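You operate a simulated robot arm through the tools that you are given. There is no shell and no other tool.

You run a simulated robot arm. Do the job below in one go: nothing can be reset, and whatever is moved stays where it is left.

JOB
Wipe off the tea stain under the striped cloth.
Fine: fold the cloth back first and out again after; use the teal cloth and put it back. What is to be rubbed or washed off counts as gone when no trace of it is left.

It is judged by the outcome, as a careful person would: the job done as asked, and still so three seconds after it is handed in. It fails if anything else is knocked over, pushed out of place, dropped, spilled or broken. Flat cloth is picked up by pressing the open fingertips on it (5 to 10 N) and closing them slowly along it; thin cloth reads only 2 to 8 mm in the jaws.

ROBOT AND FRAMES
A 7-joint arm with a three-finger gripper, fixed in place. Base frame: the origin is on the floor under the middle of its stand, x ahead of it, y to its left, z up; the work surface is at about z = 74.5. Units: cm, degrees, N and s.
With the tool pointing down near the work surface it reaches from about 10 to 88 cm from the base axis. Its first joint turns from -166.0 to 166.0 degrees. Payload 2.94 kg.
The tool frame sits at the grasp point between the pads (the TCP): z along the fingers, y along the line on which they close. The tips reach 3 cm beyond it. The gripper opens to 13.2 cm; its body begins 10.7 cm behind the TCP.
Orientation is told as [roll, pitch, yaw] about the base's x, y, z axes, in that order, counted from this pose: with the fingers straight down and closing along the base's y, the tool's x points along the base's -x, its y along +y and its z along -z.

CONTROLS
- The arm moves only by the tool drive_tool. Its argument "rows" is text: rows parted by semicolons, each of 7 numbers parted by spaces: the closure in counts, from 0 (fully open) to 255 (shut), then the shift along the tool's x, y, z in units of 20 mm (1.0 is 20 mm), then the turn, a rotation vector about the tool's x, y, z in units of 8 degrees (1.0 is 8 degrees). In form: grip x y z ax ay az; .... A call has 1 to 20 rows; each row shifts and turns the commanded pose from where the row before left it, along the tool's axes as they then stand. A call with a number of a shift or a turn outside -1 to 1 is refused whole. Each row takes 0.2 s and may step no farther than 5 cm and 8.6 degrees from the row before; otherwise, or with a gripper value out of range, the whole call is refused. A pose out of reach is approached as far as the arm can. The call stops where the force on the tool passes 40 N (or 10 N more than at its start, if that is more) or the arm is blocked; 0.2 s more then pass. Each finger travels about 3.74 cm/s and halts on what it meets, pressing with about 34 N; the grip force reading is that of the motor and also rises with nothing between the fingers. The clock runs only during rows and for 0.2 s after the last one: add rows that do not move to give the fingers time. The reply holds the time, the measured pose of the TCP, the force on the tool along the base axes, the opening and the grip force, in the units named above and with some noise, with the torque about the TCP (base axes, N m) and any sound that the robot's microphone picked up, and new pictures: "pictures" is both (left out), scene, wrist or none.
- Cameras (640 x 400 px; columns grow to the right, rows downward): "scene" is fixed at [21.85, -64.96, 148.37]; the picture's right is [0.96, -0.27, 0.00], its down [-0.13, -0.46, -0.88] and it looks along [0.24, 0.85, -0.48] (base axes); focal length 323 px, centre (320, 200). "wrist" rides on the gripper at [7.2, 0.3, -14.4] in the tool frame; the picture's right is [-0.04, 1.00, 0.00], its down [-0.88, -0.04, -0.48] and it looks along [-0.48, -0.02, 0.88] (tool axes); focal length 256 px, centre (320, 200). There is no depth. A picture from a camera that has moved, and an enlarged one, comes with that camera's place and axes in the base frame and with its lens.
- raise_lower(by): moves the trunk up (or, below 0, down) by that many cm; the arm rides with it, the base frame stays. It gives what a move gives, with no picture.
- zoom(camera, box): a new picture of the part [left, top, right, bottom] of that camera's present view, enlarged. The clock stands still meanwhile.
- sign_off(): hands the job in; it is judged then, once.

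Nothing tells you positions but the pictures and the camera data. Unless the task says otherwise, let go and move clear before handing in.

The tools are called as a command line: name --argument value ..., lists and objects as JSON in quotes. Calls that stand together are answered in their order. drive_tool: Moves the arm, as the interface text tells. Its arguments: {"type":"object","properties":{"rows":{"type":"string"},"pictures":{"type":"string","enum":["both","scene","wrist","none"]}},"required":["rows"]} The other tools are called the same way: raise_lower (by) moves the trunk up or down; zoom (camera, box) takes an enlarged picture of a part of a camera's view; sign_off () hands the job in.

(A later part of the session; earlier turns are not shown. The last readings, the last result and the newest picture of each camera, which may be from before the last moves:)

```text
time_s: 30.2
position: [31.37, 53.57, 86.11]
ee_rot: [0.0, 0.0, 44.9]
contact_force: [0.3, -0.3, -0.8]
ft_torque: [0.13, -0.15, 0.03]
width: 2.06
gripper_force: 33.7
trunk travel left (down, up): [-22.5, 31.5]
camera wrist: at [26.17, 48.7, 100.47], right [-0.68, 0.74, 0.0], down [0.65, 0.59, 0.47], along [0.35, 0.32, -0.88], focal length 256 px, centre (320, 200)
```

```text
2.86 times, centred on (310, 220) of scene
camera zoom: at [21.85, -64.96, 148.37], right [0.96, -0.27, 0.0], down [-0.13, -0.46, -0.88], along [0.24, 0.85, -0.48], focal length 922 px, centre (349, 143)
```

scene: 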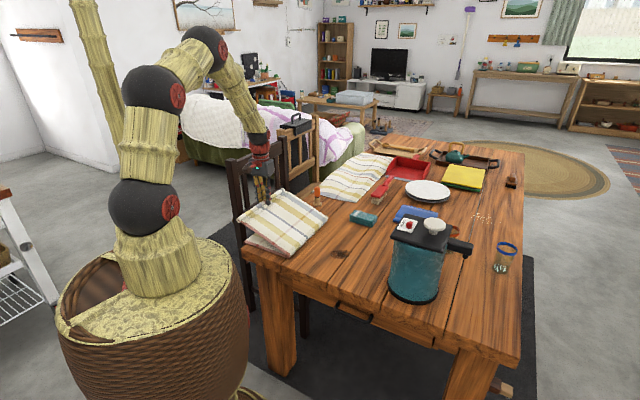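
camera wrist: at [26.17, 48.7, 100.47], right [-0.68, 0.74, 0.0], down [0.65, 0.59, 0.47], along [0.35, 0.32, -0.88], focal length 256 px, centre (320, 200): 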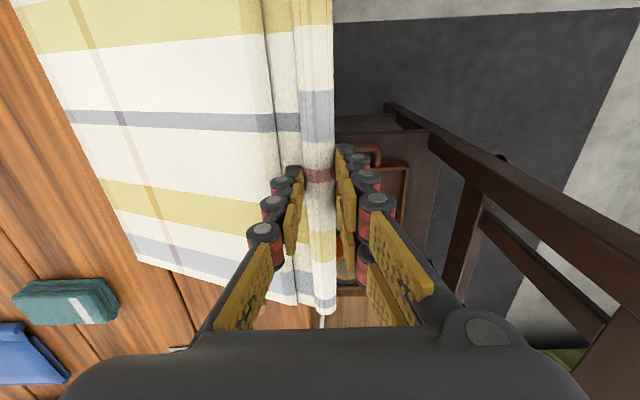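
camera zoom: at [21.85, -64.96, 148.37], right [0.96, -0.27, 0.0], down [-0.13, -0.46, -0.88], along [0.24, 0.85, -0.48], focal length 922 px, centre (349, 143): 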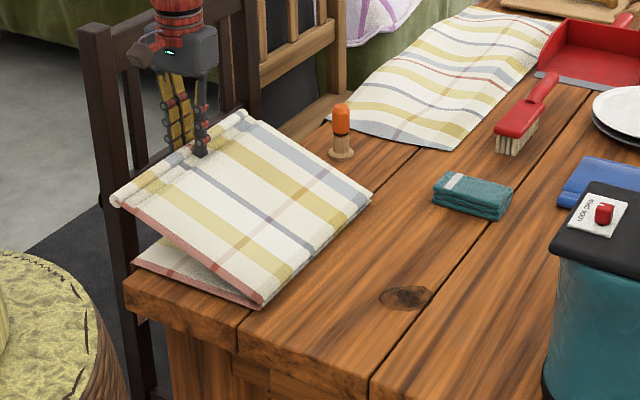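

Nearly flat now; I lower the last few centimetres, watching the force.

drive_tool --rows "240 0 0.18 0.68 0 0 0; 240 0 0.18 0.68 0 0 0; 240 0 0.18 0.68 0 0 0; 240 0 0.05 0.5 0 0 0; 240 0 0 0 0 0 0"

zoom --camera "scene" --box '[230, 150, 390, 290]'

```text
time_s: 31.4
position: [30.76, 54.27, 81.0]
ee_rot: [0.0, 0.0, 45.0]
contact_force: [-0.7, 0.8, -0.1]
ft_torque: [0.0, 0.07, -0.06]
width: 2.07
gripper_force: 34.3
trunk travel left (down, up): [-22.5, 31.5]
camera wrist: at [25.44, 49.57, 95.4], right [-0.68, 0.74, 0.0], down [0.65, 0.59, 0.48], along [0.35, 0.32, -0.88], focal length 256 px, centre (320, 200)
```

scene: 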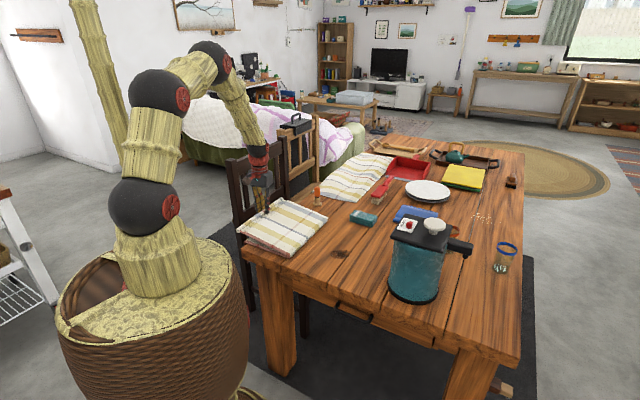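
wrist: 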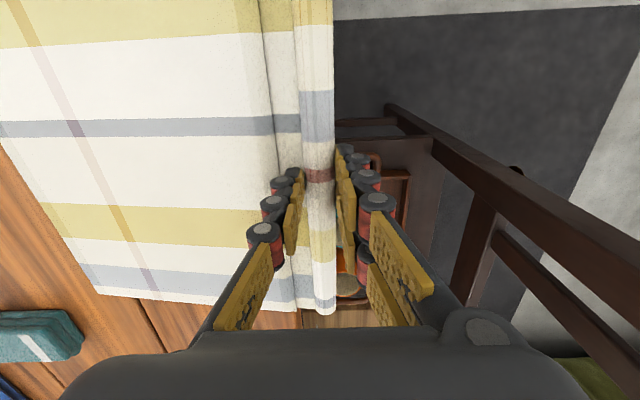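

```text
2.86 times, centred on (310, 220) of scene
camera zoom: at [21.85, -64.96, 148.37], right [0.96, -0.27, 0.0], down [-0.13, -0.46, -0.88], along [0.24, 0.85, -0.48], focal length 922 px, centre (349, 143)
```

zoom: 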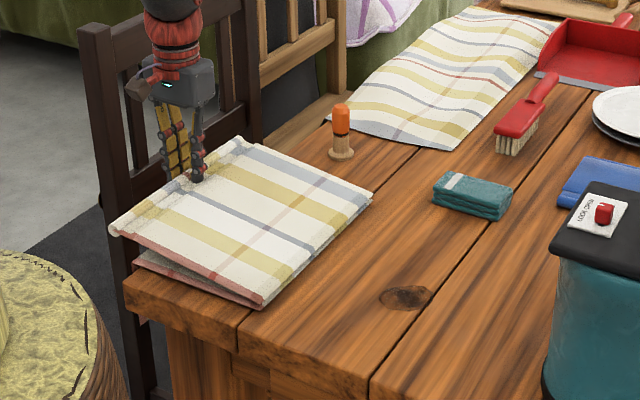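

About 3 cm of gap remains under the hem. I lower a bit more.

drive_tool --rows "240 0 0 0.25 0 0 0; 240 0 0 0.25 0 0 0; 240 0 0 0.25 0 0 0; 240 0 0 0 0 0 0"

zoom --camera "scene" --box '[230, 170, 330, 270]'

```text
time_s: 32.4
position: [30.66, 54.37, 79.49]
ee_rot: [-0.1, 0.1, 45.0]
contact_force: [-1.9, 0.7, 0.8]
ft_torque: [0.08, 0.03, 0.04]
width: 2.06
gripper_force: 33.9
trunk travel left (down, up): [-22.5, 31.5]
camera wrist: at [25.42, 49.54, 93.91], right [-0.68, 0.74, 0.0], down [0.65, 0.59, 0.47], along [0.35, 0.32, -0.88], focal length 256 px, centre (320, 200)
```

scene: 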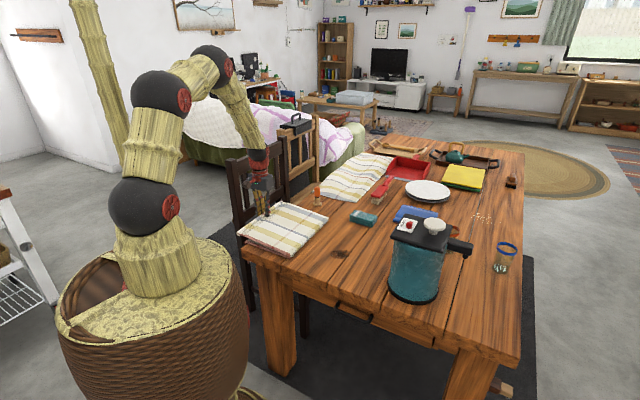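
wrist: 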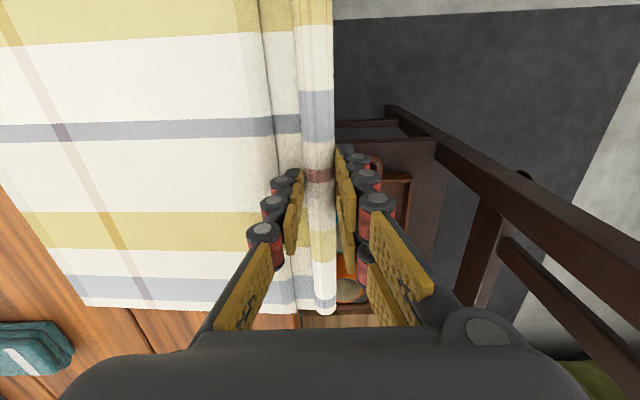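

```text
4.00 times, centred on (280, 220) of scene
camera zoom: at [21.85, -64.96, 148.37], right [0.96, -0.27, 0.0], down [-0.13, -0.46, -0.88], along [0.24, 0.85, -0.48], focal length 1291 px, centre (480, 120)
```

zoom: 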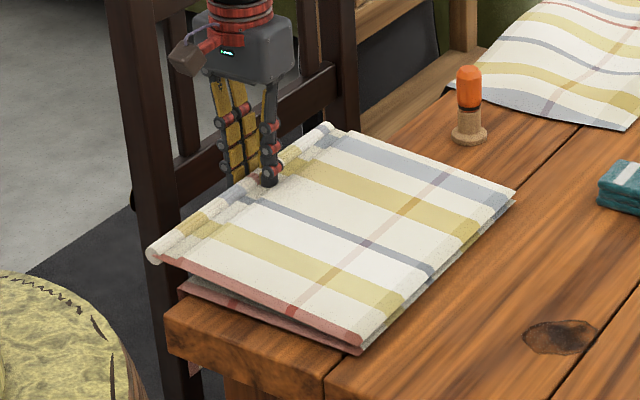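

There's still about a 1 cm gap at the hem end. I lower a little more, then open the fingers slightly to see how the hem rests.

drive_tool --rows "240 0 0 0.2 0 0 0; 240 0 0 0.15 0 0 0; 240 0 0 0 0 0 0" --pictures "scene"

zoom --camera "scene" --box '[230, 170, 330, 270]'

```text
time_s: 33.2
position: [30.67, 54.42, 78.88]
ee_rot: [0.0, 0.0, 45.0]
contact_force: [0.1, 0.2, -0.2]
ft_torque: [0.0, -0.03, -0.06]
width: 2.06
gripper_force: 33.8
trunk travel left (down, up): [-22.5, 31.5]
```

scene: 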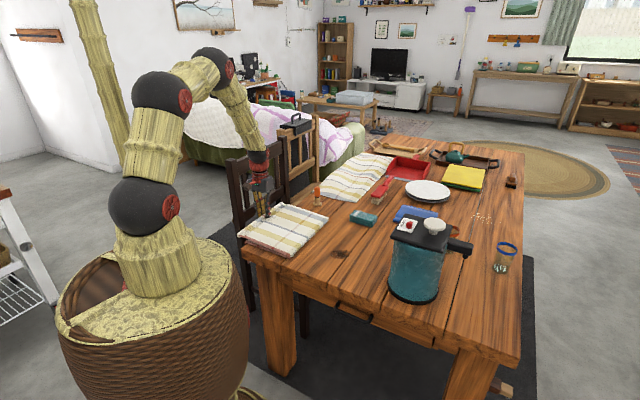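

```text
4.00 times, centred on (280, 220) of scene
camera zoom: at [21.85, -64.96, 148.37], right [0.96, -0.27, 0.0], down [-0.13, -0.46, -0.88], along [0.24, 0.85, -0.48], focal length 1291 px, centre (480, 120)
```

zoom: 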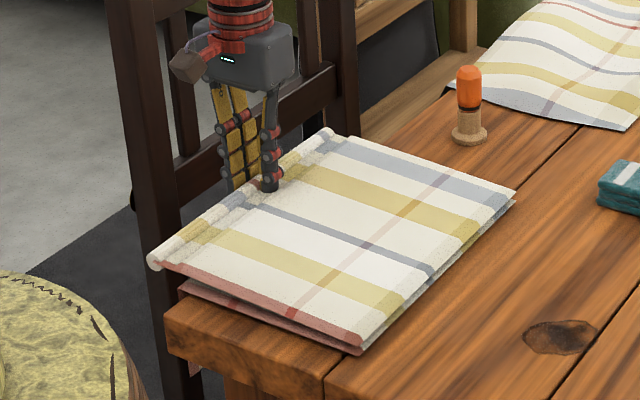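

The cloth's left end already hangs a little over the table edge, so a released hem would dangle off too. I'll instead tuck the hem flap inward so it rests on top of the folded half, watching the force.

drive_tool --rows "240 0 -0.05 -0.45 0 0 0; 240 0 -0.2 -0.4 0 0 0; 240 0 -0.35 -0.25 0 0 0; 240 0 -0.4 -0.1 0 0 0; 240 0 0 0 0 0 0"

zoom --camera "scene" --box '[230, 170, 330, 270]'

```text
time_s: 34.4
position: [32.0, 52.98, 81.27]
ee_rot: [0.0, 0.0, 45.0]
contact_force: [-0.8, 1.9, -0.5]
ft_torque: [0.04, 0.02, 0.0]
width: 2.07
gripper_force: 34.5
trunk travel left (down, up): [-22.5, 31.5]
camera wrist: at [26.89, 48.18, 95.59], right [-0.68, 0.74, 0.0], down [0.65, 0.59, 0.48], along [0.35, 0.32, -0.88], focal length 256 px, centre (320, 200)
```

scene: 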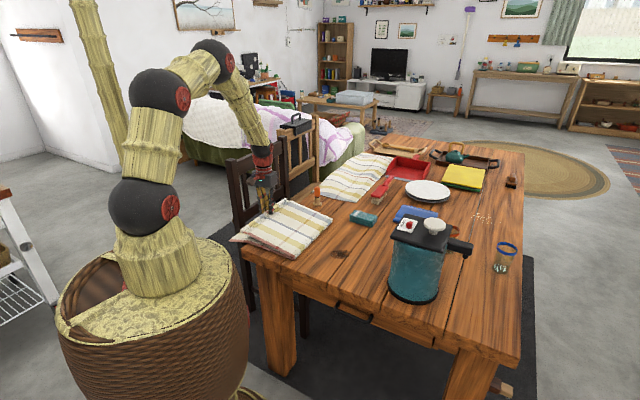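
wrist: 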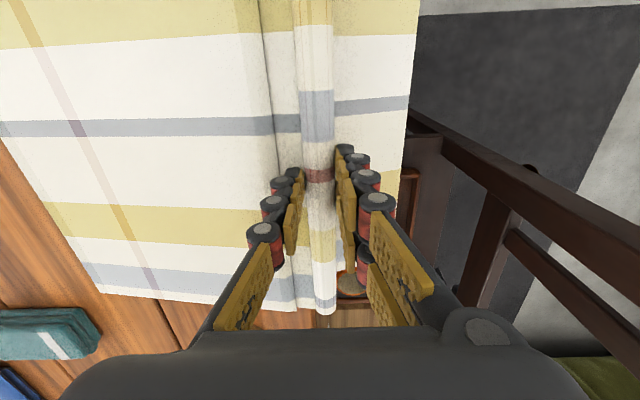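

```text
4.00 times, centred on (280, 220) of scene
camera zoom: at [21.85, -64.96, 148.37], right [0.96, -0.27, 0.0], down [-0.13, -0.46, -0.88], along [0.24, 0.85, -0.48], focal length 1291 px, centre (480, 120)
```

zoom: 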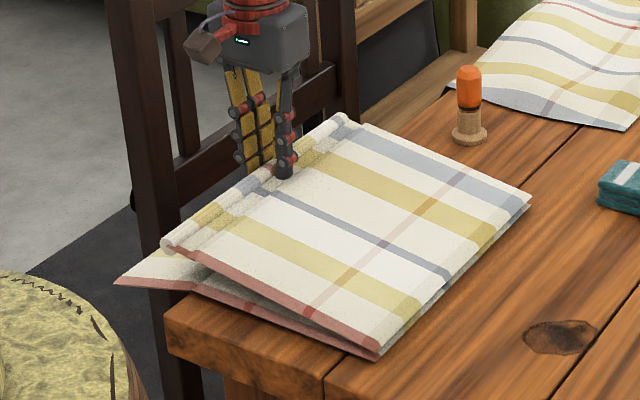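

The flap didn't fold inward; instead the whole cloth slid about 2 cm right, still well clear of the stain. That is reversible, so I'll slide it a further ~3.5 cm so the hem rests on the table, and later pull it back by the same amount before unfolding.

drive_tool --rows "240 0 -0.37 0 0 0 0; 240 0 -0.37 0.1 0 0 0; 240 0 -0.37 0.1 0 0 0; 240 0 -0.37 0.1 0 0 0; 240 0 -0.37 0.1 0 0 0; 240 0 0 0.2 0 0 0; 240 0 0 0 0 0 0"

zoom --camera "scene" --box '[230, 170, 330, 270]'

```text
time_s: 36.0
position: [34.69, 50.23, 79.9]
ee_rot: [-0.1, 0.1, 45.0]
contact_force: [-1.4, -0.1, 0.5]
ft_torque: [-0.02, 0.02, -0.09]
width: 2.08
gripper_force: 33.9
trunk travel left (down, up): [-22.5, 31.5]
camera wrist: at [29.4, 45.5, 94.3], right [-0.68, 0.74, 0.0], down [0.65, 0.59, 0.48], along [0.35, 0.32, -0.88], focal length 256 px, centre (320, 200)
```

scene: 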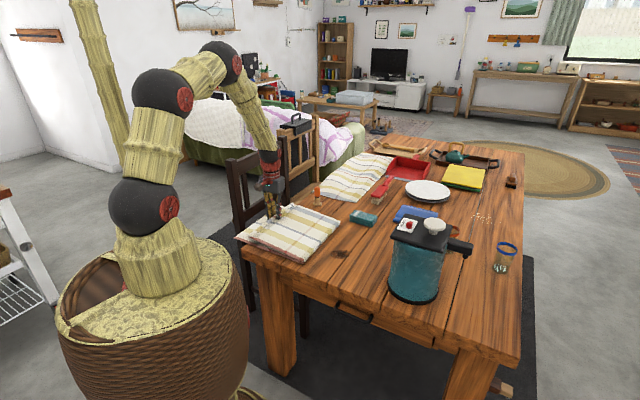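
wrist: 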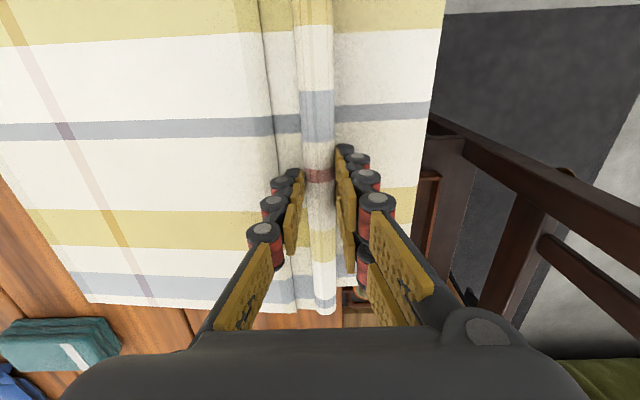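

```text
4.00 times, centred on (280, 220) of scene
camera zoom: at [21.85, -64.96, 148.37], right [0.96, -0.27, 0.0], down [-0.13, -0.46, -0.88], along [0.24, 0.85, -0.48], focal length 1291 px, centre (480, 120)
```

zoom: 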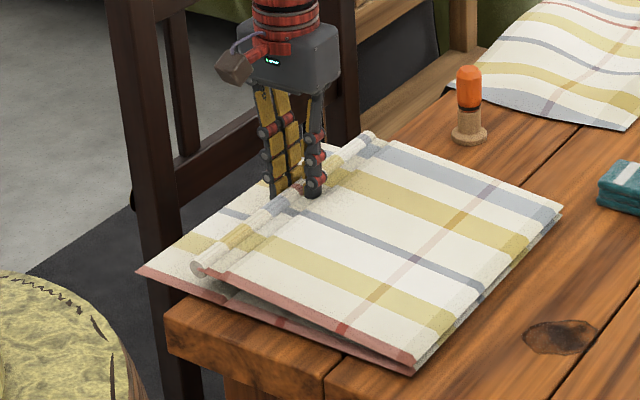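

The hem is now over the table at u≈11 and the layers look nearly flat, with the stain well clear. I lower the hem to rest and then open the fingers a little.

drive_tool --rows "240 0 0 0.2 0 0 0; 240 0 0 0.2 0 0 0; 240 0 0 0.1 0 0 0; 240 0 0 0 0 0 0" --pictures "none"

```text
time_s: 37.0
position: [34.63, 50.24, 78.79]
ee_rot: [0.0, 0.1, 45.0]
contact_force: [0.9, 1.3, 0.5]
ft_torque: [0.02, 0.02, 0.03]
width: 2.05
gripper_force: 33.8
trunk travel left (down, up): [-22.5, 31.5]
```

drive_tool --rows "240 0 0 0.15 0 0 0; 240 0 0 0 0 0 0"

zoom --camera "scene" --box '[230, 170, 330, 270]'

```text
time_s: 37.6
position: [34.54, 50.35, 78.62]
ee_rot: [0.0, 0.0, 45.0]
contact_force: [-0.5, 0.5, 0.0]
ft_torque: [0.04, 0.04, 0.01]
width: 2.07
gripper_force: 34.1
trunk travel left (down, up): [-22.5, 31.5]
camera wrist: at [29.39, 45.49, 93.0], right [-0.68, 0.74, 0.0], down [0.65, 0.59, 0.47], along [0.35, 0.32, -0.88], focal length 256 px, centre (320, 200)
```

scene: 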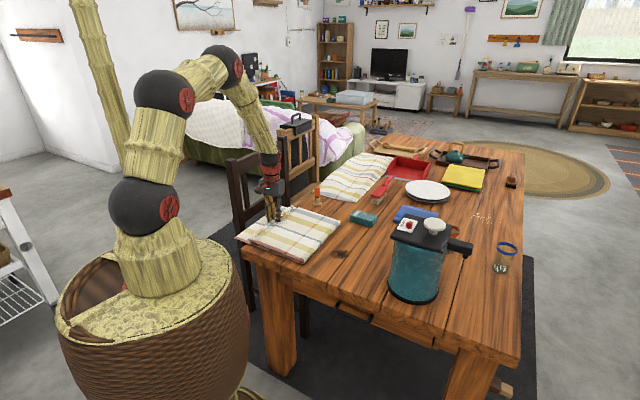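
wrist: 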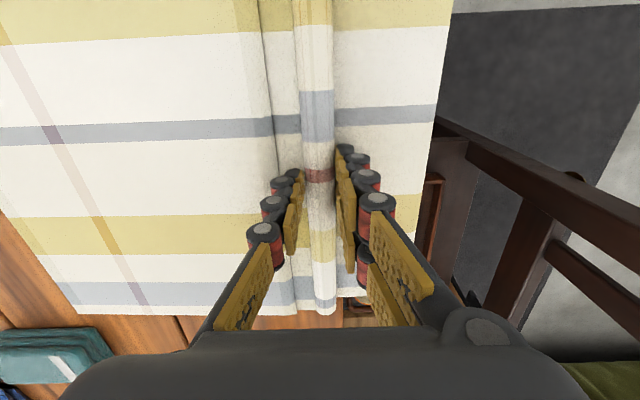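

```text
4.00 times, centred on (280, 220) of scene
camera zoom: at [21.85, -64.96, 148.37], right [0.96, -0.27, 0.0], down [-0.13, -0.46, -0.88], along [0.24, 0.85, -0.48], focal length 1291 px, centre (480, 120)
```

zoom: 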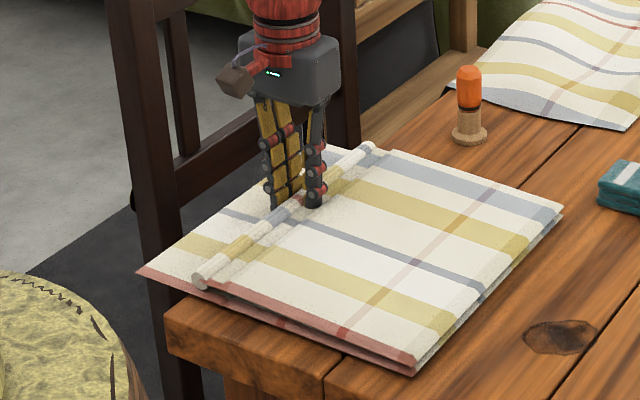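

The hem rests on the folded layers. I open the fingers and rise straight up.

drive_tool --rows "225 0 0 0 0 0 0; 210 0 0 0 0 0 0; 195 0 0 0 0 0 0; 180 0 0 0 0 0 0; 170 0 0 0 0 0 0; 170 0 0 -0.3 0 0 0; 170 0 0 -0.6 0 0 0; 170 0 0 -1 0 0 0; 170 0 0 -1 0 0 0; 170 0 0 -1 0 0 0; 170 0 0 0 0 0 0"

zoom --camera "scene" --box '[230, 170, 330, 270]'

```text
time_s: 40.0
position: [34.66, 50.35, 86.38]
ee_rot: [-0.1, 0.0, 45.0]
contact_force: [-0.5, 0.2, 0.1]
ft_torque: [0.05, -0.03, 0.0]
width: 4.41
gripper_force: 0.0
trunk travel left (down, up): [-22.5, 31.5]
camera wrist: at [29.37, 45.49, 100.81], right [-0.68, 0.74, 0.0], down [0.65, 0.59, 0.48], along [0.35, 0.32, -0.88], focal length 256 px, centre (320, 200)
```

scene: 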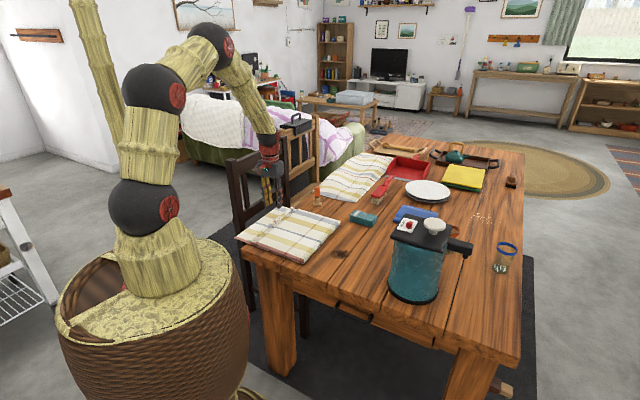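
wrist: 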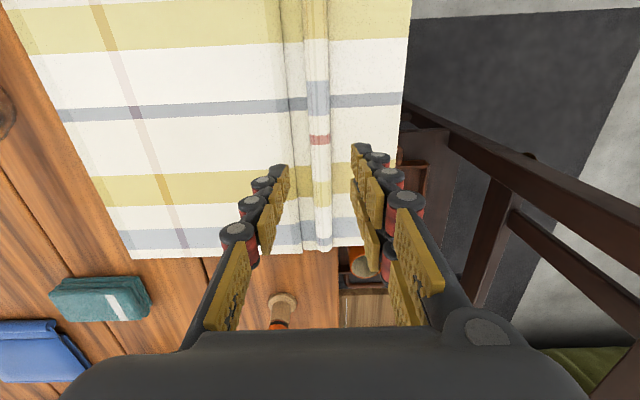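

```text
4.00 times, centred on (280, 220) of scene
camera zoom: at [21.85, -64.96, 148.37], right [0.96, -0.27, 0.0], down [-0.13, -0.46, -0.88], along [0.24, 0.85, -0.48], focal length 1291 px, centre (480, 120)
```

zoom: 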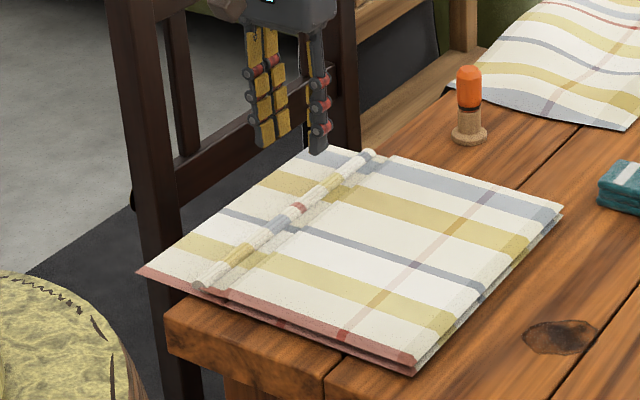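

The cloth stays folded flat with the hem on top and the stain fully exposed. Next I rise and turn the tool 90° so it closes across the teal cloth, which lies at about (71.5, 43), 10.4 × 5.9 cm with its long side parallel to the table edge.

drive_tool --rows "100 0 0 -1 0 0 0; 100 0 0 -1 0 0 0; 100 0 0 -1 0 0 0.9375; 100 0 0 -1 0 0 0.9375; 100 0 0 -1 0 0 0.9375; 100 0 0 -0.5 0 0 0.9375; 100 0 0 0 0 0 0.9375; 100 0 0 0 0 0 0.9375; 100 0 0 0 0 0 0.9375; 100 0 0 0 0 0 0.9375; 100 0 0 0 0 0 0.9375; 100 0 0 0 0 0 0.9375; 100 0 0 0 0 0 0.9375; 100 0 0 0 0 0 0.9375; 100 0 0 0 0 0 0"

```text
time_s: 43.2
position: [34.55, 50.35, 97.48]
ee_rot: [0.1, 0.0, -45.0]
contact_force: [0.5, 0.4, 0.4]
ft_torque: [0.01, -0.03, -0.01]
width: 8.03
gripper_force: 0.1
trunk travel left (down, up): [-22.5, 31.5]
camera wrist: at [29.85, 55.7, 111.86], right [0.74, 0.67, 0.0], down [0.59, -0.65, 0.48], along [0.32, -0.35, -0.88], focal length 256 px, centre (320, 200)
```

scene: 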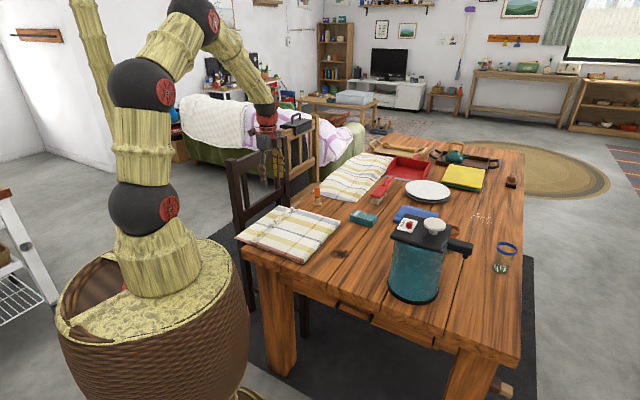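
wrist: 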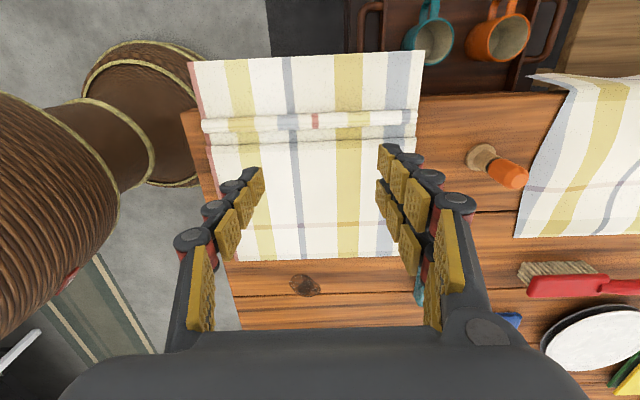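

The tool now closes along the table's depth direction. I travel over to above the teal cloth.

drive_tool --rows "100 -0.98 0.655 0 0 0 0; 100 -0.98 0.655 0 0 0 0; 100 -0.98 0.655 0 0 0 0; 100 -0.98 0.655 0 0 0 0; 100 -0.98 0.655 0 0 0 0; 100 -0.98 0.655 0 0 0 0; 100 -0.98 0.655 0 0 0 0; 100 -0.98 0.655 0 0 0 0; 100 -0.98 0.655 0 0 0 0; 100 -0.98 0.655 0 0 0 0; 100 -0.98 0.655 0 0 0 0; 100 -0.98 0.655 0 0 0 0; 100 -0.98 0.655 0 0 0 0; 100 -0.98 0.655 0 0 0 0; 100 -0.98 0.655 0 0 0 0; 100 -0.98 0.655 0 0 0 0; 100 0 0 0 0 0 0"

```text
time_s: 46.8
position: [71.78, 42.91, 97.52]
ee_rot: [0.0, 0.1, -45.0]
contact_force: [0.1, -0.2, 0.4]
ft_torque: [-0.03, 0.01, 0.0]
width: 8.02
gripper_force: 0.0
trunk travel left (down, up): [-22.5, 31.5]
camera wrist: at [66.95, 48.29, 111.96], right [0.74, 0.68, 0.0], down [0.59, -0.65, 0.48], along [0.32, -0.35, -0.88], focal length 256 px, centre (320, 200)
```

scene: 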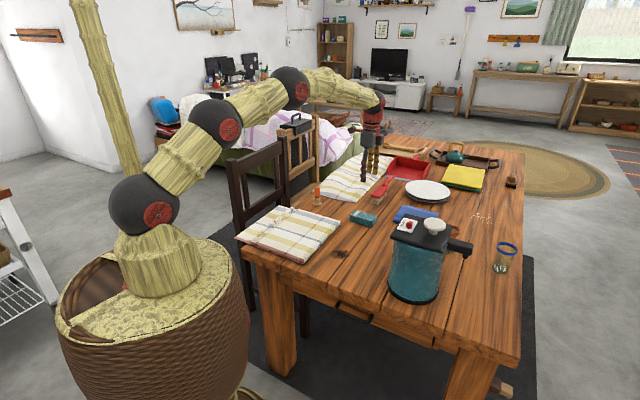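
wrist: 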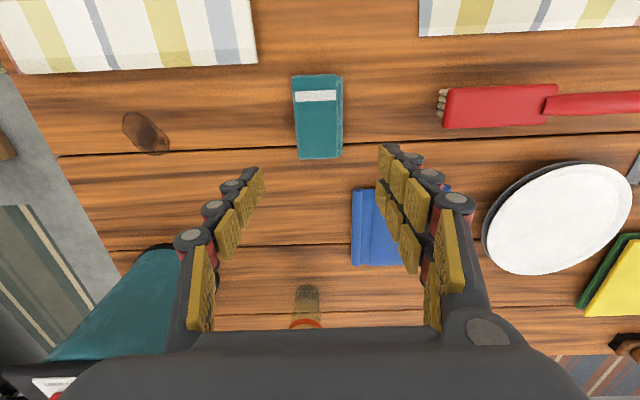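

I see the teal cloth ahead of the fingers; I zoom in to fix its outline.

zoom --camera "wrist" --box '[270, 50, 370, 180]'

zoom --camera "scene" --box '[335, 190, 395, 240]'

zoom --camera "wrist" --box '[90, 90, 210, 180]'

```text
3.08 times, centred on (320, 115) of wrist
camera zoom: at [66.95, 48.29, 111.96], right [0.74, 0.68, 0.0], down [0.59, -0.65, 0.48], along [0.32, -0.35, -0.88], focal length 788 px, centre (320, 462)
```

zoom: 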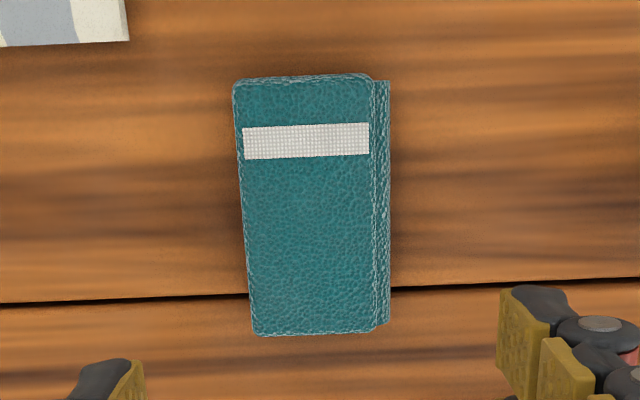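

```text
8.00 times, centred on (365, 215) of scene
camera zoom: at [21.85, -64.96, 148.37], right [0.96, -0.27, 0.0], down [-0.13, -0.46, -0.88], along [0.24, 0.85, -0.48], focal length 2583 px, centre (-40, 80)
```

zoom: 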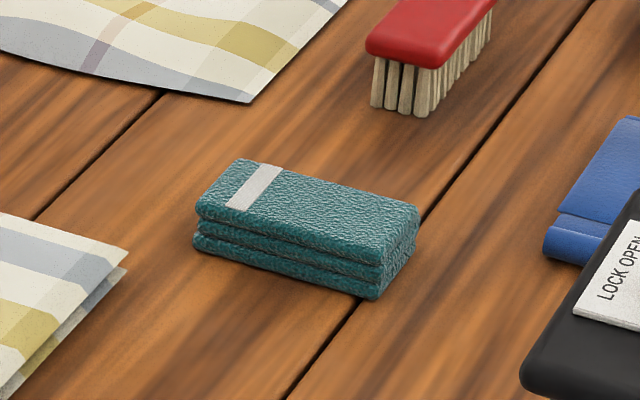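

```text
4.44 times, centred on (150, 135) of wrist
camera zoom: at [66.95, 48.29, 111.96], right [0.74, 0.68, 0.0], down [0.59, -0.65, 0.48], along [0.32, -0.35, -0.88], focal length 1138 px, centre (1076, 489)
```

zoom: 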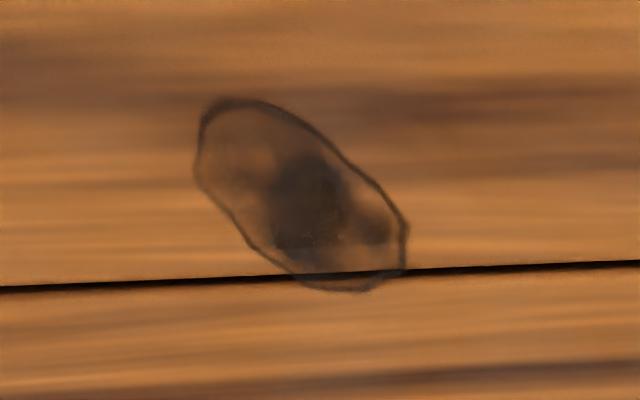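

The teal cloth is centred at about (71.2, 43.0), 5.5 cm wide and about 2.4 cm high. I centre over it and descend.

drive_tool --rows "95 0.235 -0.175 0.5 0 0 0; 95 0 0 1 0 0 0; 95 0 0 1 0 0 0; 95 0 0 1 0 0 0; 95 0 0 1 0 0 0; 95 0 0 1 0 0 0; 95 0 0 1 0 0 0; 95 0 0 1 0 0 0; 95 0 0 0.3 0 0 0; 95 0 0 0 0 0 0"

zoom --camera "scene" --box '[325, 150, 425, 240]'

```text
time_s: 49.0
position: [70.96, 43.03, 81.82]
ee_rot: [0.0, 0.0, -45.0]
contact_force: [-0.4, 0.3, -0.3]
ft_torque: [-0.02, 0.0, 0.03]
width: 8.26
gripper_force: 0.2
trunk travel left (down, up): [-22.5, 31.5]
camera wrist: at [66.23, 48.48, 96.22], right [0.74, 0.68, 0.0], down [0.59, -0.65, 0.48], along [0.32, -0.35, -0.88], focal length 256 px, centre (320, 200)
```

scene: 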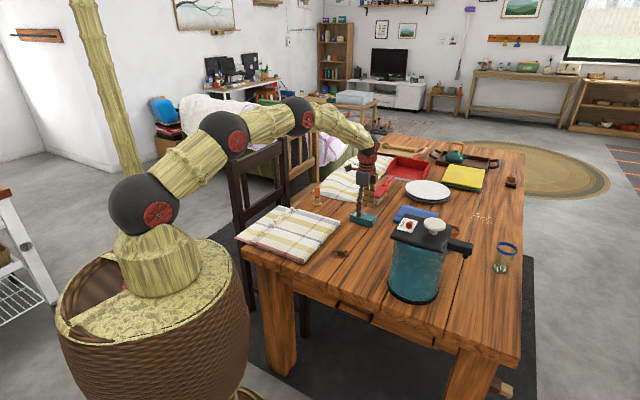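
wrist: 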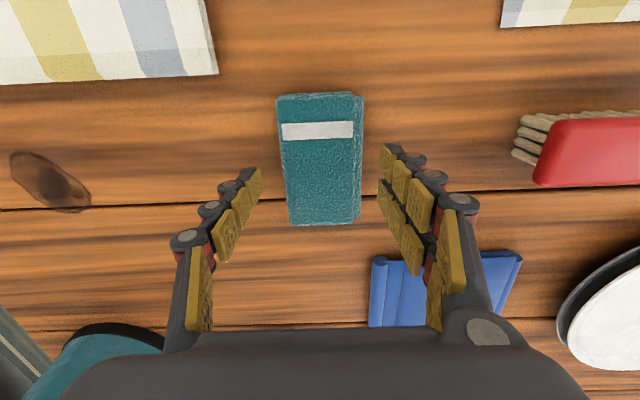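

```text
4.44 times, centred on (375, 195) of scene
camera zoom: at [21.85, -64.96, 148.37], right [0.96, -0.27, 0.0], down [-0.13, -0.46, -0.88], along [0.24, 0.85, -0.48], focal length 1435 px, centre (76, 222)
```

zoom: 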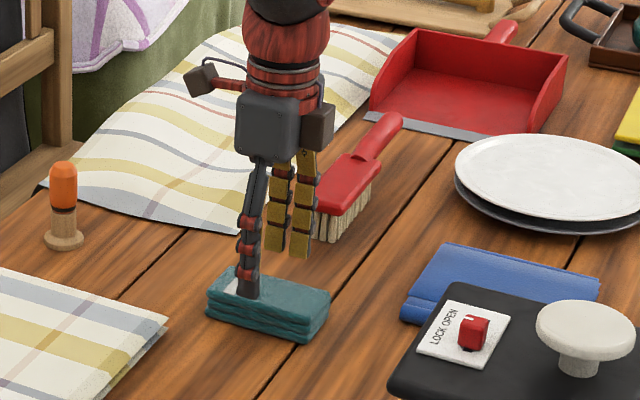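

The teal cloth is centred between the fingers. I lower to grasp height, leaving its underside free of the fingertips.

drive_tool --rows "95 0 0 0.7 0 0 0; 95 0 0 0.6 0 0 0; 95 0 0 0.25 0 0 0; 95 0 0 0 0 0 0" --pictures "none"

```text
time_s: 50.0
position: [71.13, 43.19, 78.75]
ee_rot: [0.0, 0.0, -45.0]
contact_force: [0.5, -0.2, 0.6]
ft_torque: [-0.02, 0.02, -0.03]
width: 8.28
gripper_force: 0.0
trunk travel left (down, up): [-22.5, 31.5]
```

drive_tool --rows "95 0 0 0.1 0 0 0; 105 0 0 0 0 0 0; 115 0 0 0 0 0 0; 125 0 0 0 0 0 0; 133 0 0 0 0 0 0; 140 0 0 0 0 0 0; 147 0 0 0 0 0 0; 154 0 0 0 0 0 0; 160 0 0 0 0 0 0; 160 0 0 0 0 0 0"

zoom --camera "scene" --box '[325, 150, 425, 240]'

```text
time_s: 52.2
position: [71.08, 43.17, 78.49]
ee_rot: [0.0, 0.1, -44.9]
contact_force: [0.4, 0.1, 1.3]
ft_torque: [0.05, -0.02, -0.01]
width: 6.06
gripper_force: 34.6
trunk travel left (down, up): [-22.5, 31.5]
camera wrist: at [66.33, 48.49, 92.98], right [0.74, 0.68, 0.0], down [0.59, -0.65, 0.48], along [0.32, -0.35, -0.88], focal length 256 px, centre (320, 200)
```

scene: 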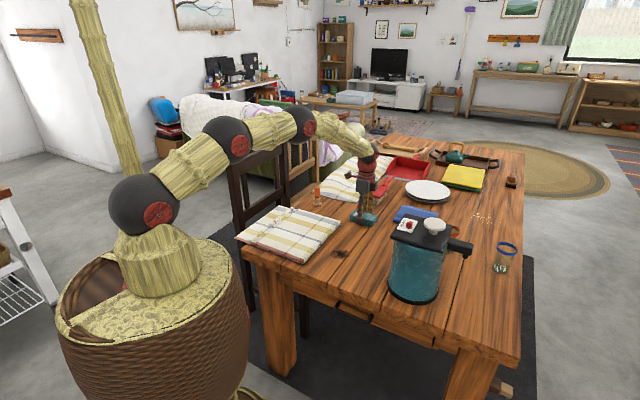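
wrist: 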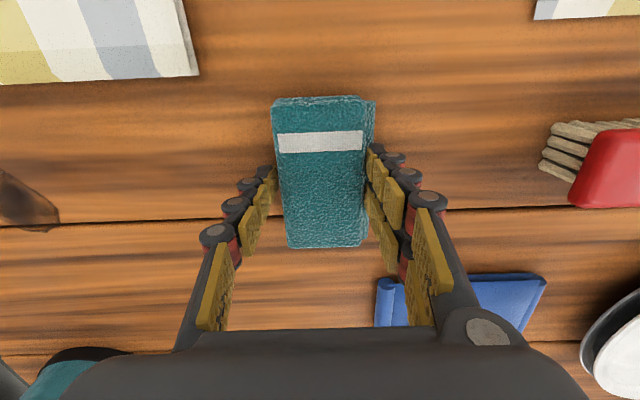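

```text
4.44 times, centred on (375, 195) of scene
camera zoom: at [21.85, -64.96, 148.37], right [0.96, -0.27, 0.0], down [-0.13, -0.46, -0.88], along [0.24, 0.85, -0.48], focal length 1435 px, centre (76, 222)
```

zoom: 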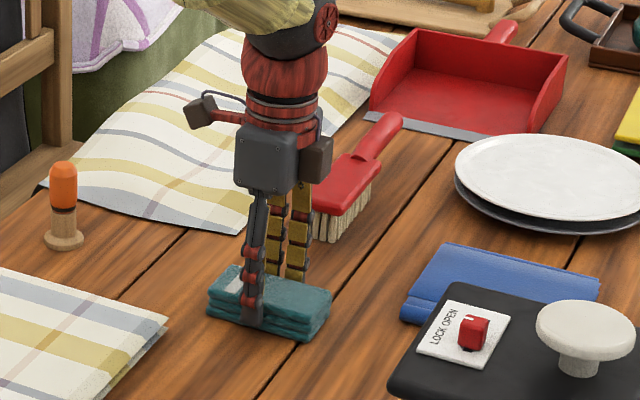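

The teal cloth is held (6.06 cm, 34 N), gripped at (71.1, 43.2, 78.5), which I'll remember for putting it back. I lift it and carry it over the stain.

drive_tool --rows "165 0 0 -0.6 0 0 0; 165 0 0 -0.7 0 0 0; 165 0 0 -0.7 0 0 0; 165 -0.065 -0.973 0 0 0 0; 165 -0.065 -0.973 0 0 0 0; 165 -0.065 -0.973 0 0 0 0; 165 -0.065 -0.973 0 0 0 0; 165 -0.065 -0.973 0 0 0 0; 165 -0.065 -0.973 0 0 0 0; 165 -0.065 -0.973 0 0 0 0; 165 -0.065 -0.973 0 0 0 0; 165 -0.065 -0.973 0 0 0 0; 165 -0.065 -0.973 0 0 0 0; 165 -0.065 -0.973 0 0 0 0; 165 -0.065 -0.973 0 0 0 0; 165 -0.065 -0.973 0 0 0 0; 165 0 0 0 0 0 0"

zoom --camera "scene" --box '[270, 160, 410, 290]'

```text
time_s: 55.8
position: [54.3, 23.88, 82.46]
ee_rot: [0.1, 0.1, -45.0]
contact_force: [0.2, -0.2, -1.2]
ft_torque: [0.01, 0.02, -0.03]
width: 6.08
gripper_force: 33.6
trunk travel left (down, up): [-22.5, 31.5]
camera wrist: at [49.52, 29.23, 96.95], right [0.74, 0.68, 0.0], down [0.59, -0.65, 0.48], along [0.32, -0.35, -0.88], focal length 256 px, centre (320, 200)
```

scene: 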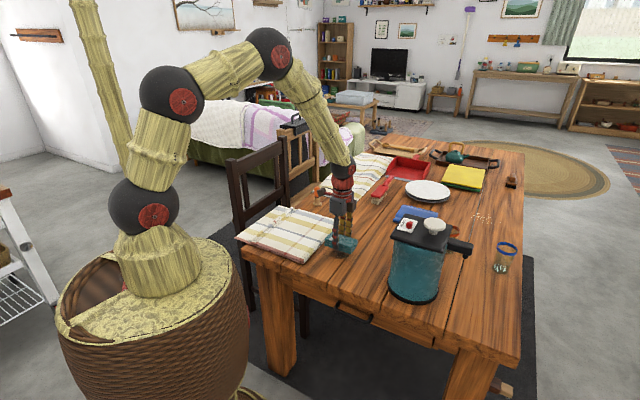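
wrist: 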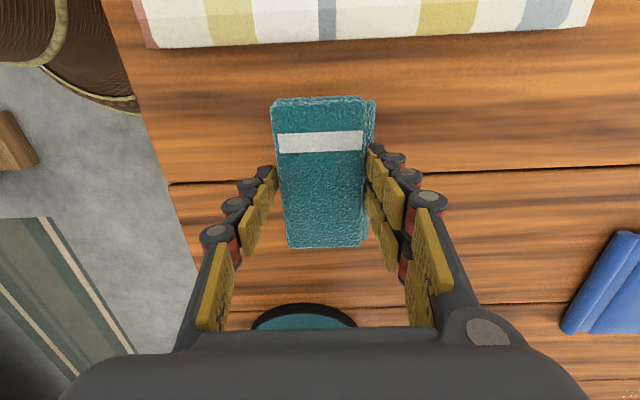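

```text
3.08 times, centred on (340, 225) of scene
camera zoom: at [21.85, -64.96, 148.37], right [0.96, -0.27, 0.0], down [-0.13, -0.46, -0.88], along [0.24, 0.85, -0.48], focal length 993 px, centre (258, 123)
```

zoom: 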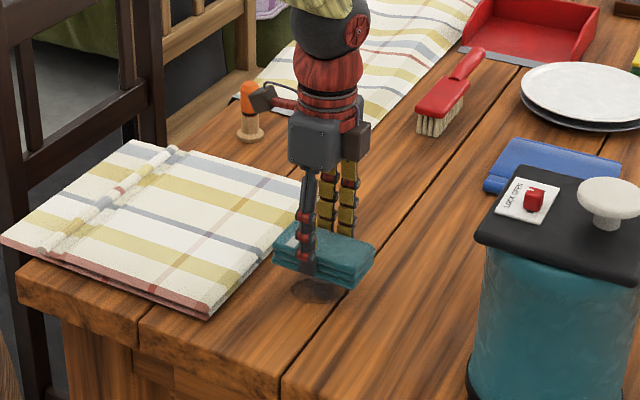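

The teal cloth is right over the stain. I lower to the table and find light contact.

drive_tool --rows "165 0 0 1 0 0 0; 165 0 0 0.9 0 0 0; 165 0 0 0.1 0 0 0; 165 0 0 0 0 0 0" --pictures "none"

```text
time_s: 56.8
position: [54.47, 23.92, 78.76]
ee_rot: [0.0, 0.1, -44.9]
contact_force: [-1.4, -0.7, 1.8]
ft_torque: [0.01, 0.0, -0.01]
width: 6.1
gripper_force: 33.8
trunk travel left (down, up): [-22.5, 31.5]
```

drive_tool --rows "165 0 0 0.1 0 0 0; 165 0 0 0.05 0 0 0; 165 0 0 0 0 0 0" --pictures "none"

```text
time_s: 57.6
position: [54.42, 24.07, 78.66]
ee_rot: [0.3, -0.1, -45.0]
contact_force: [-5.8, -0.2, 34.1]
ft_torque: [-0.1, 0.57, 0.0]
width: 6.09
gripper_force: 33.7
trunk travel left (down, up): [-22.5, 31.5]
```

Contact is stiff: 34 N. I ease off by 2 mm for a gentler press.

drive_tool --rows "165 0 0 -0.1 0 0 0; 165 0 0 0 0 0 0" --pictures "none"

```text
time_s: 58.2
position: [54.39, 24.0, 78.55]
ee_rot: [0.1, 0.0, -45.0]
contact_force: [3.0, 4.6, 23.4]
ft_torque: [0.12, -0.18, 0.05]
width: 6.06
gripper_force: 34.0
trunk travel left (down, up): [-22.5, 31.5]
```

drive_tool --rows "165 0 0 -0.06 0 0 0; 165 0 0 0 0 0 0" --pictures "none"

```text
time_s: 58.8
position: [54.21, 23.9, 78.56]
ee_rot: [0.0, 0.0, -45.0]
contact_force: [5.0, 1.6, 10.8]
ft_torque: [0.18, -0.6, 0.02]
width: 6.07
gripper_force: 33.9
trunk travel left (down, up): [-22.5, 31.5]
```

Now about 11 N. I start wiping strokes back and forth across the stain.

drive_tool --rows "165 0 -0.4 0 0 0 0; 165 0 -0.4 0 0 0 0; 165 0 -0.4 0 0 0 0; 165 0 -0.4 0 0 0 0; 165 0 -0.4 0 0 0 0; 165 0 0.4 0 0 0 0; 165 0 0.4 0 0 0 0; 165 0 0.4 0 0 0 0; 165 0 0.4 0 0 0 0; 165 0 0.4 0 0 0 0; 165 0 0.4 0 0 0 0; 165 0 0.4 0 0 0 0; 165 0 0.4 0 0 0 0; 165 0 0.4 0 0 0 0; 165 0 0.4 0 0 0 0"

zoom --camera "scene" --box '[270, 160, 410, 290]'

```text
time_s: 62.0
position: [57.04, 26.63, 78.62]
ee_rot: [0.0, 0.1, -45.0]
contact_force: [0.1, 0.0, -0.7]
ft_torque: [-0.01, -0.01, 0.03]
width: 6.09
gripper_force: 34.3
trunk travel left (down, up): [-22.5, 31.5]
camera wrist: at [52.31, 32.11, 92.98], right [0.74, 0.68, 0.0], down [0.59, -0.65, 0.48], along [0.32, -0.35, -0.88], focal length 256 px, centre (320, 200)
```

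scene: 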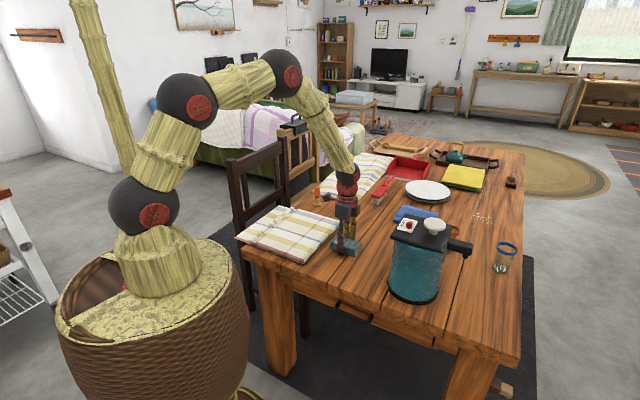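
wrist: 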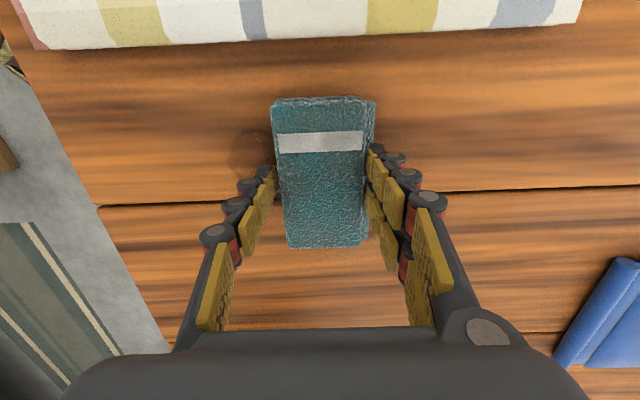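

```text
3.08 times, centred on (340, 225) of scene
camera zoom: at [21.85, -64.96, 148.37], right [0.96, -0.27, 0.0], down [-0.13, -0.46, -0.88], along [0.24, 0.85, -0.48], focal length 993 px, centre (258, 123)
```

zoom: 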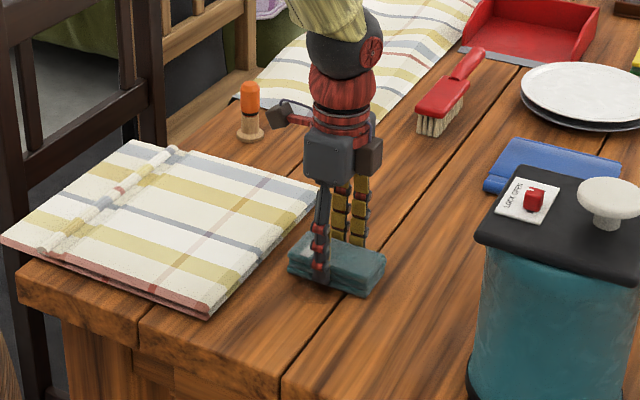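

The stain has clearly faded, but contact was lost at the end of the stroke. I press slightly again and keep rubbing.

drive_tool --rows "165 0 0 0.07 0 0 0; 165 0 -0.4 0 0 0 0; 165 0 -0.4 0 0 0 0; 165 0 0 0 0 0 0" --pictures "none"

```text
time_s: 63.0
position: [56.1, 25.78, 78.63]
ee_rot: [0.1, 0.1, -45.0]
contact_force: [3.2, 1.6, 8.0]
ft_torque: [0.17, 0.05, -0.04]
width: 6.07
gripper_force: 33.8
trunk travel left (down, up): [-22.5, 31.5]
```

drive_tool --rows "165 0 -0.4 0 0 0 0; 165 0 -0.4 0 0 0 0; 165 0 -0.4 0 0 0 0; 165 0 -0.4 0.01 0 0 0; 165 0 -0.4 0 0 0 0; 165 0 -0.4 0 0 0 0; 165 0 -0.4 0 0 0 0; 165 0 -0.4 0 0 0 0; 165 0 0.4 0 0 0 0; 165 0 0.4 0 0 0 0; 165 0 0.4 0 0 0 0; 165 0 0.4 0.01 0 0 0; 165 0 0.4 0 0 0 0; 165 0 0.4 0 0 0 0; 165 0 0.4 0 0 0 0; 165 0 0.4 0 0 0 0; 165 0 0.4 0 0 0 0; 165 0 0.4 0 0 0 0"

zoom --camera "wrist" --box '[120, 50, 400, 250]'

```text
time_s: 65.0
position: [51.71, 21.26, 78.58]
ee_rot: [-0.3, 0.1, -45.0]
contact_force: [-7.7, -5.8, 20.0]
ft_torque: [-0.09, 0.21, 0.02]
width: 6.09
gripper_force: 33.9
trunk travel left (down, up): [-22.5, 31.5]
stopped in row 10: the force on the tool passed its limit at 43 N (the readings are from after the stop); the commanded pose is now the measured one
camera wrist: at [46.98, 26.7, 92.9], right [0.74, 0.68, -0.01], down [0.6, -0.65, 0.47], along [0.32, -0.35, -0.88], focal length 256 px, centre (320, 200)
```

scene: 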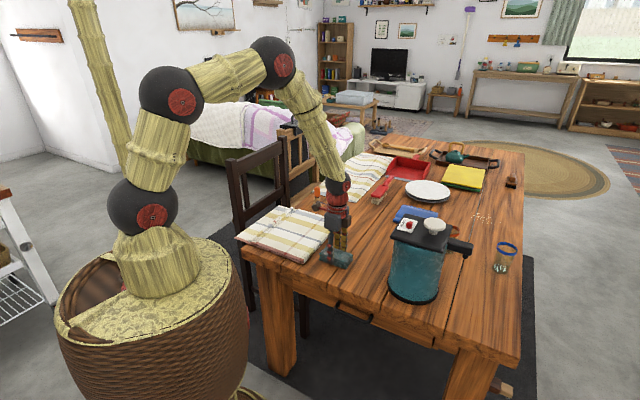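
wrist: 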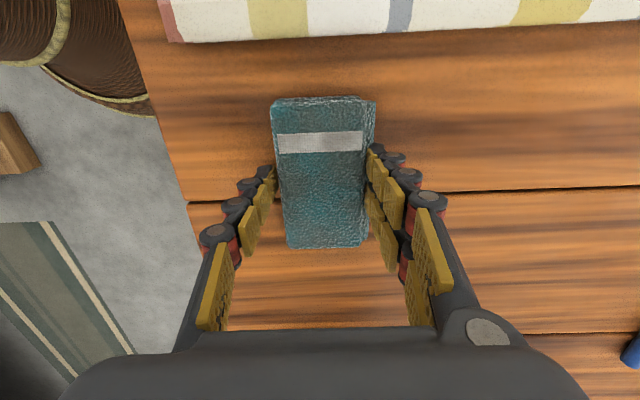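

```text
2.00 times, centred on (260, 150) of wrist
camera zoom: at [46.98, 26.7, 92.9], right [0.74, 0.68, -0.01], down [0.6, -0.65, 0.47], along [0.32, -0.35, -0.88], focal length 512 px, centre (440, 300)
```

zoom: 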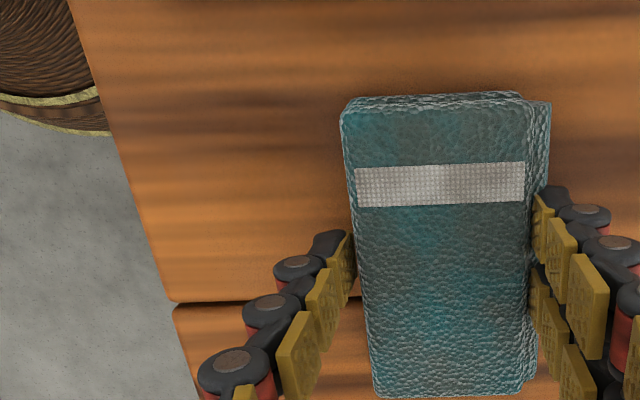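

A force spike at the reversal halted the stroke. I ease off a millimetre and stroke slower, with a pause at the turn.

drive_tool --rows "165 0 0 -0.05 0 0 0; 165 0 0 0 0 0 0; 165 0 0.25 0 0 0 0; 165 0 0.3 0 0 0 0; 165 0 0.3 0 0 0 0; 165 0 0.3 0 0 0 0; 165 0 0.3 0 0 0 0; 165 0 0.3 0 0 0 0; 165 0 0.3 0 0 0 0; 165 0 0.3 0 0 0 0; 165 0 0.3 0 0 0 0; 165 0 0.3 0 0 0 0; 165 0 0.3 0 0 0 0; 165 0 0.3 0 0 0 0; 165 0 0.3 0 0 0 0; 165 0 0.3 0 0 0 0; 165 0 0.3 0 0 0 0; 165 0 0 0 0 0 0"

zoom --camera "wrist" --box '[80, 50, 360, 250]'

```text
time_s: 68.8
position: [57.96, 27.57, 78.34]
ee_rot: [-0.1, 0.1, -45.0]
contact_force: [-9.5, -10.1, 28.9]
ft_torque: [-0.31, 0.31, -0.04]
width: 6.08
gripper_force: 34.0
trunk travel left (down, up): [-22.5, 31.5]
camera wrist: at [53.28, 33.06, 92.86], right [0.74, 0.68, 0.0], down [0.6, -0.65, 0.47], along [0.32, -0.35, -0.88], focal length 256 px, centre (320, 200)
```

scene: 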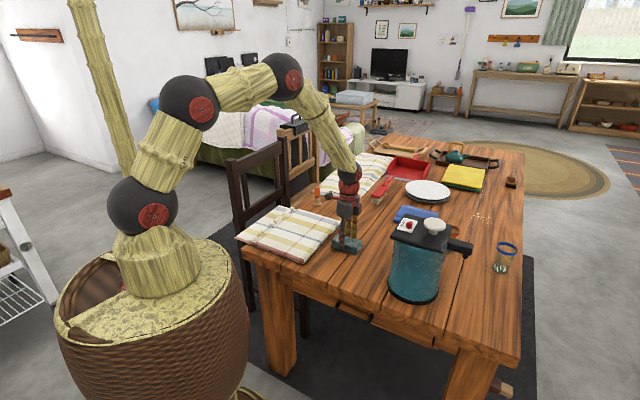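
wrist: 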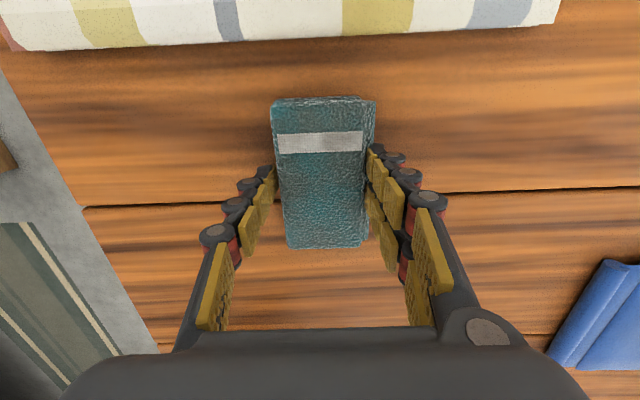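

```text
2.00 times, centred on (220, 150) of wrist
camera zoom: at [53.28, 33.06, 92.86], right [0.74, 0.68, 0.0], down [0.6, -0.65, 0.47], along [0.32, -0.35, -0.88], focal length 512 px, centre (520, 300)
```

zoom: 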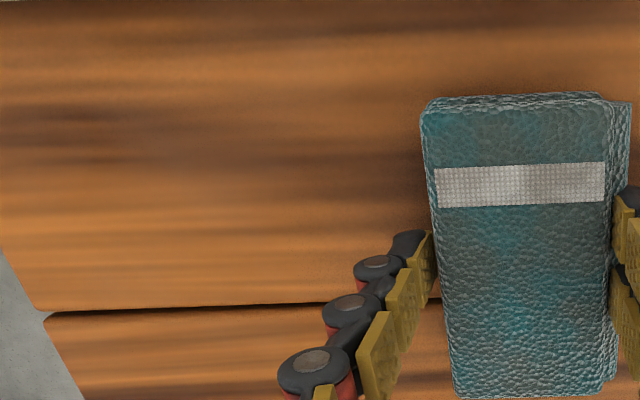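

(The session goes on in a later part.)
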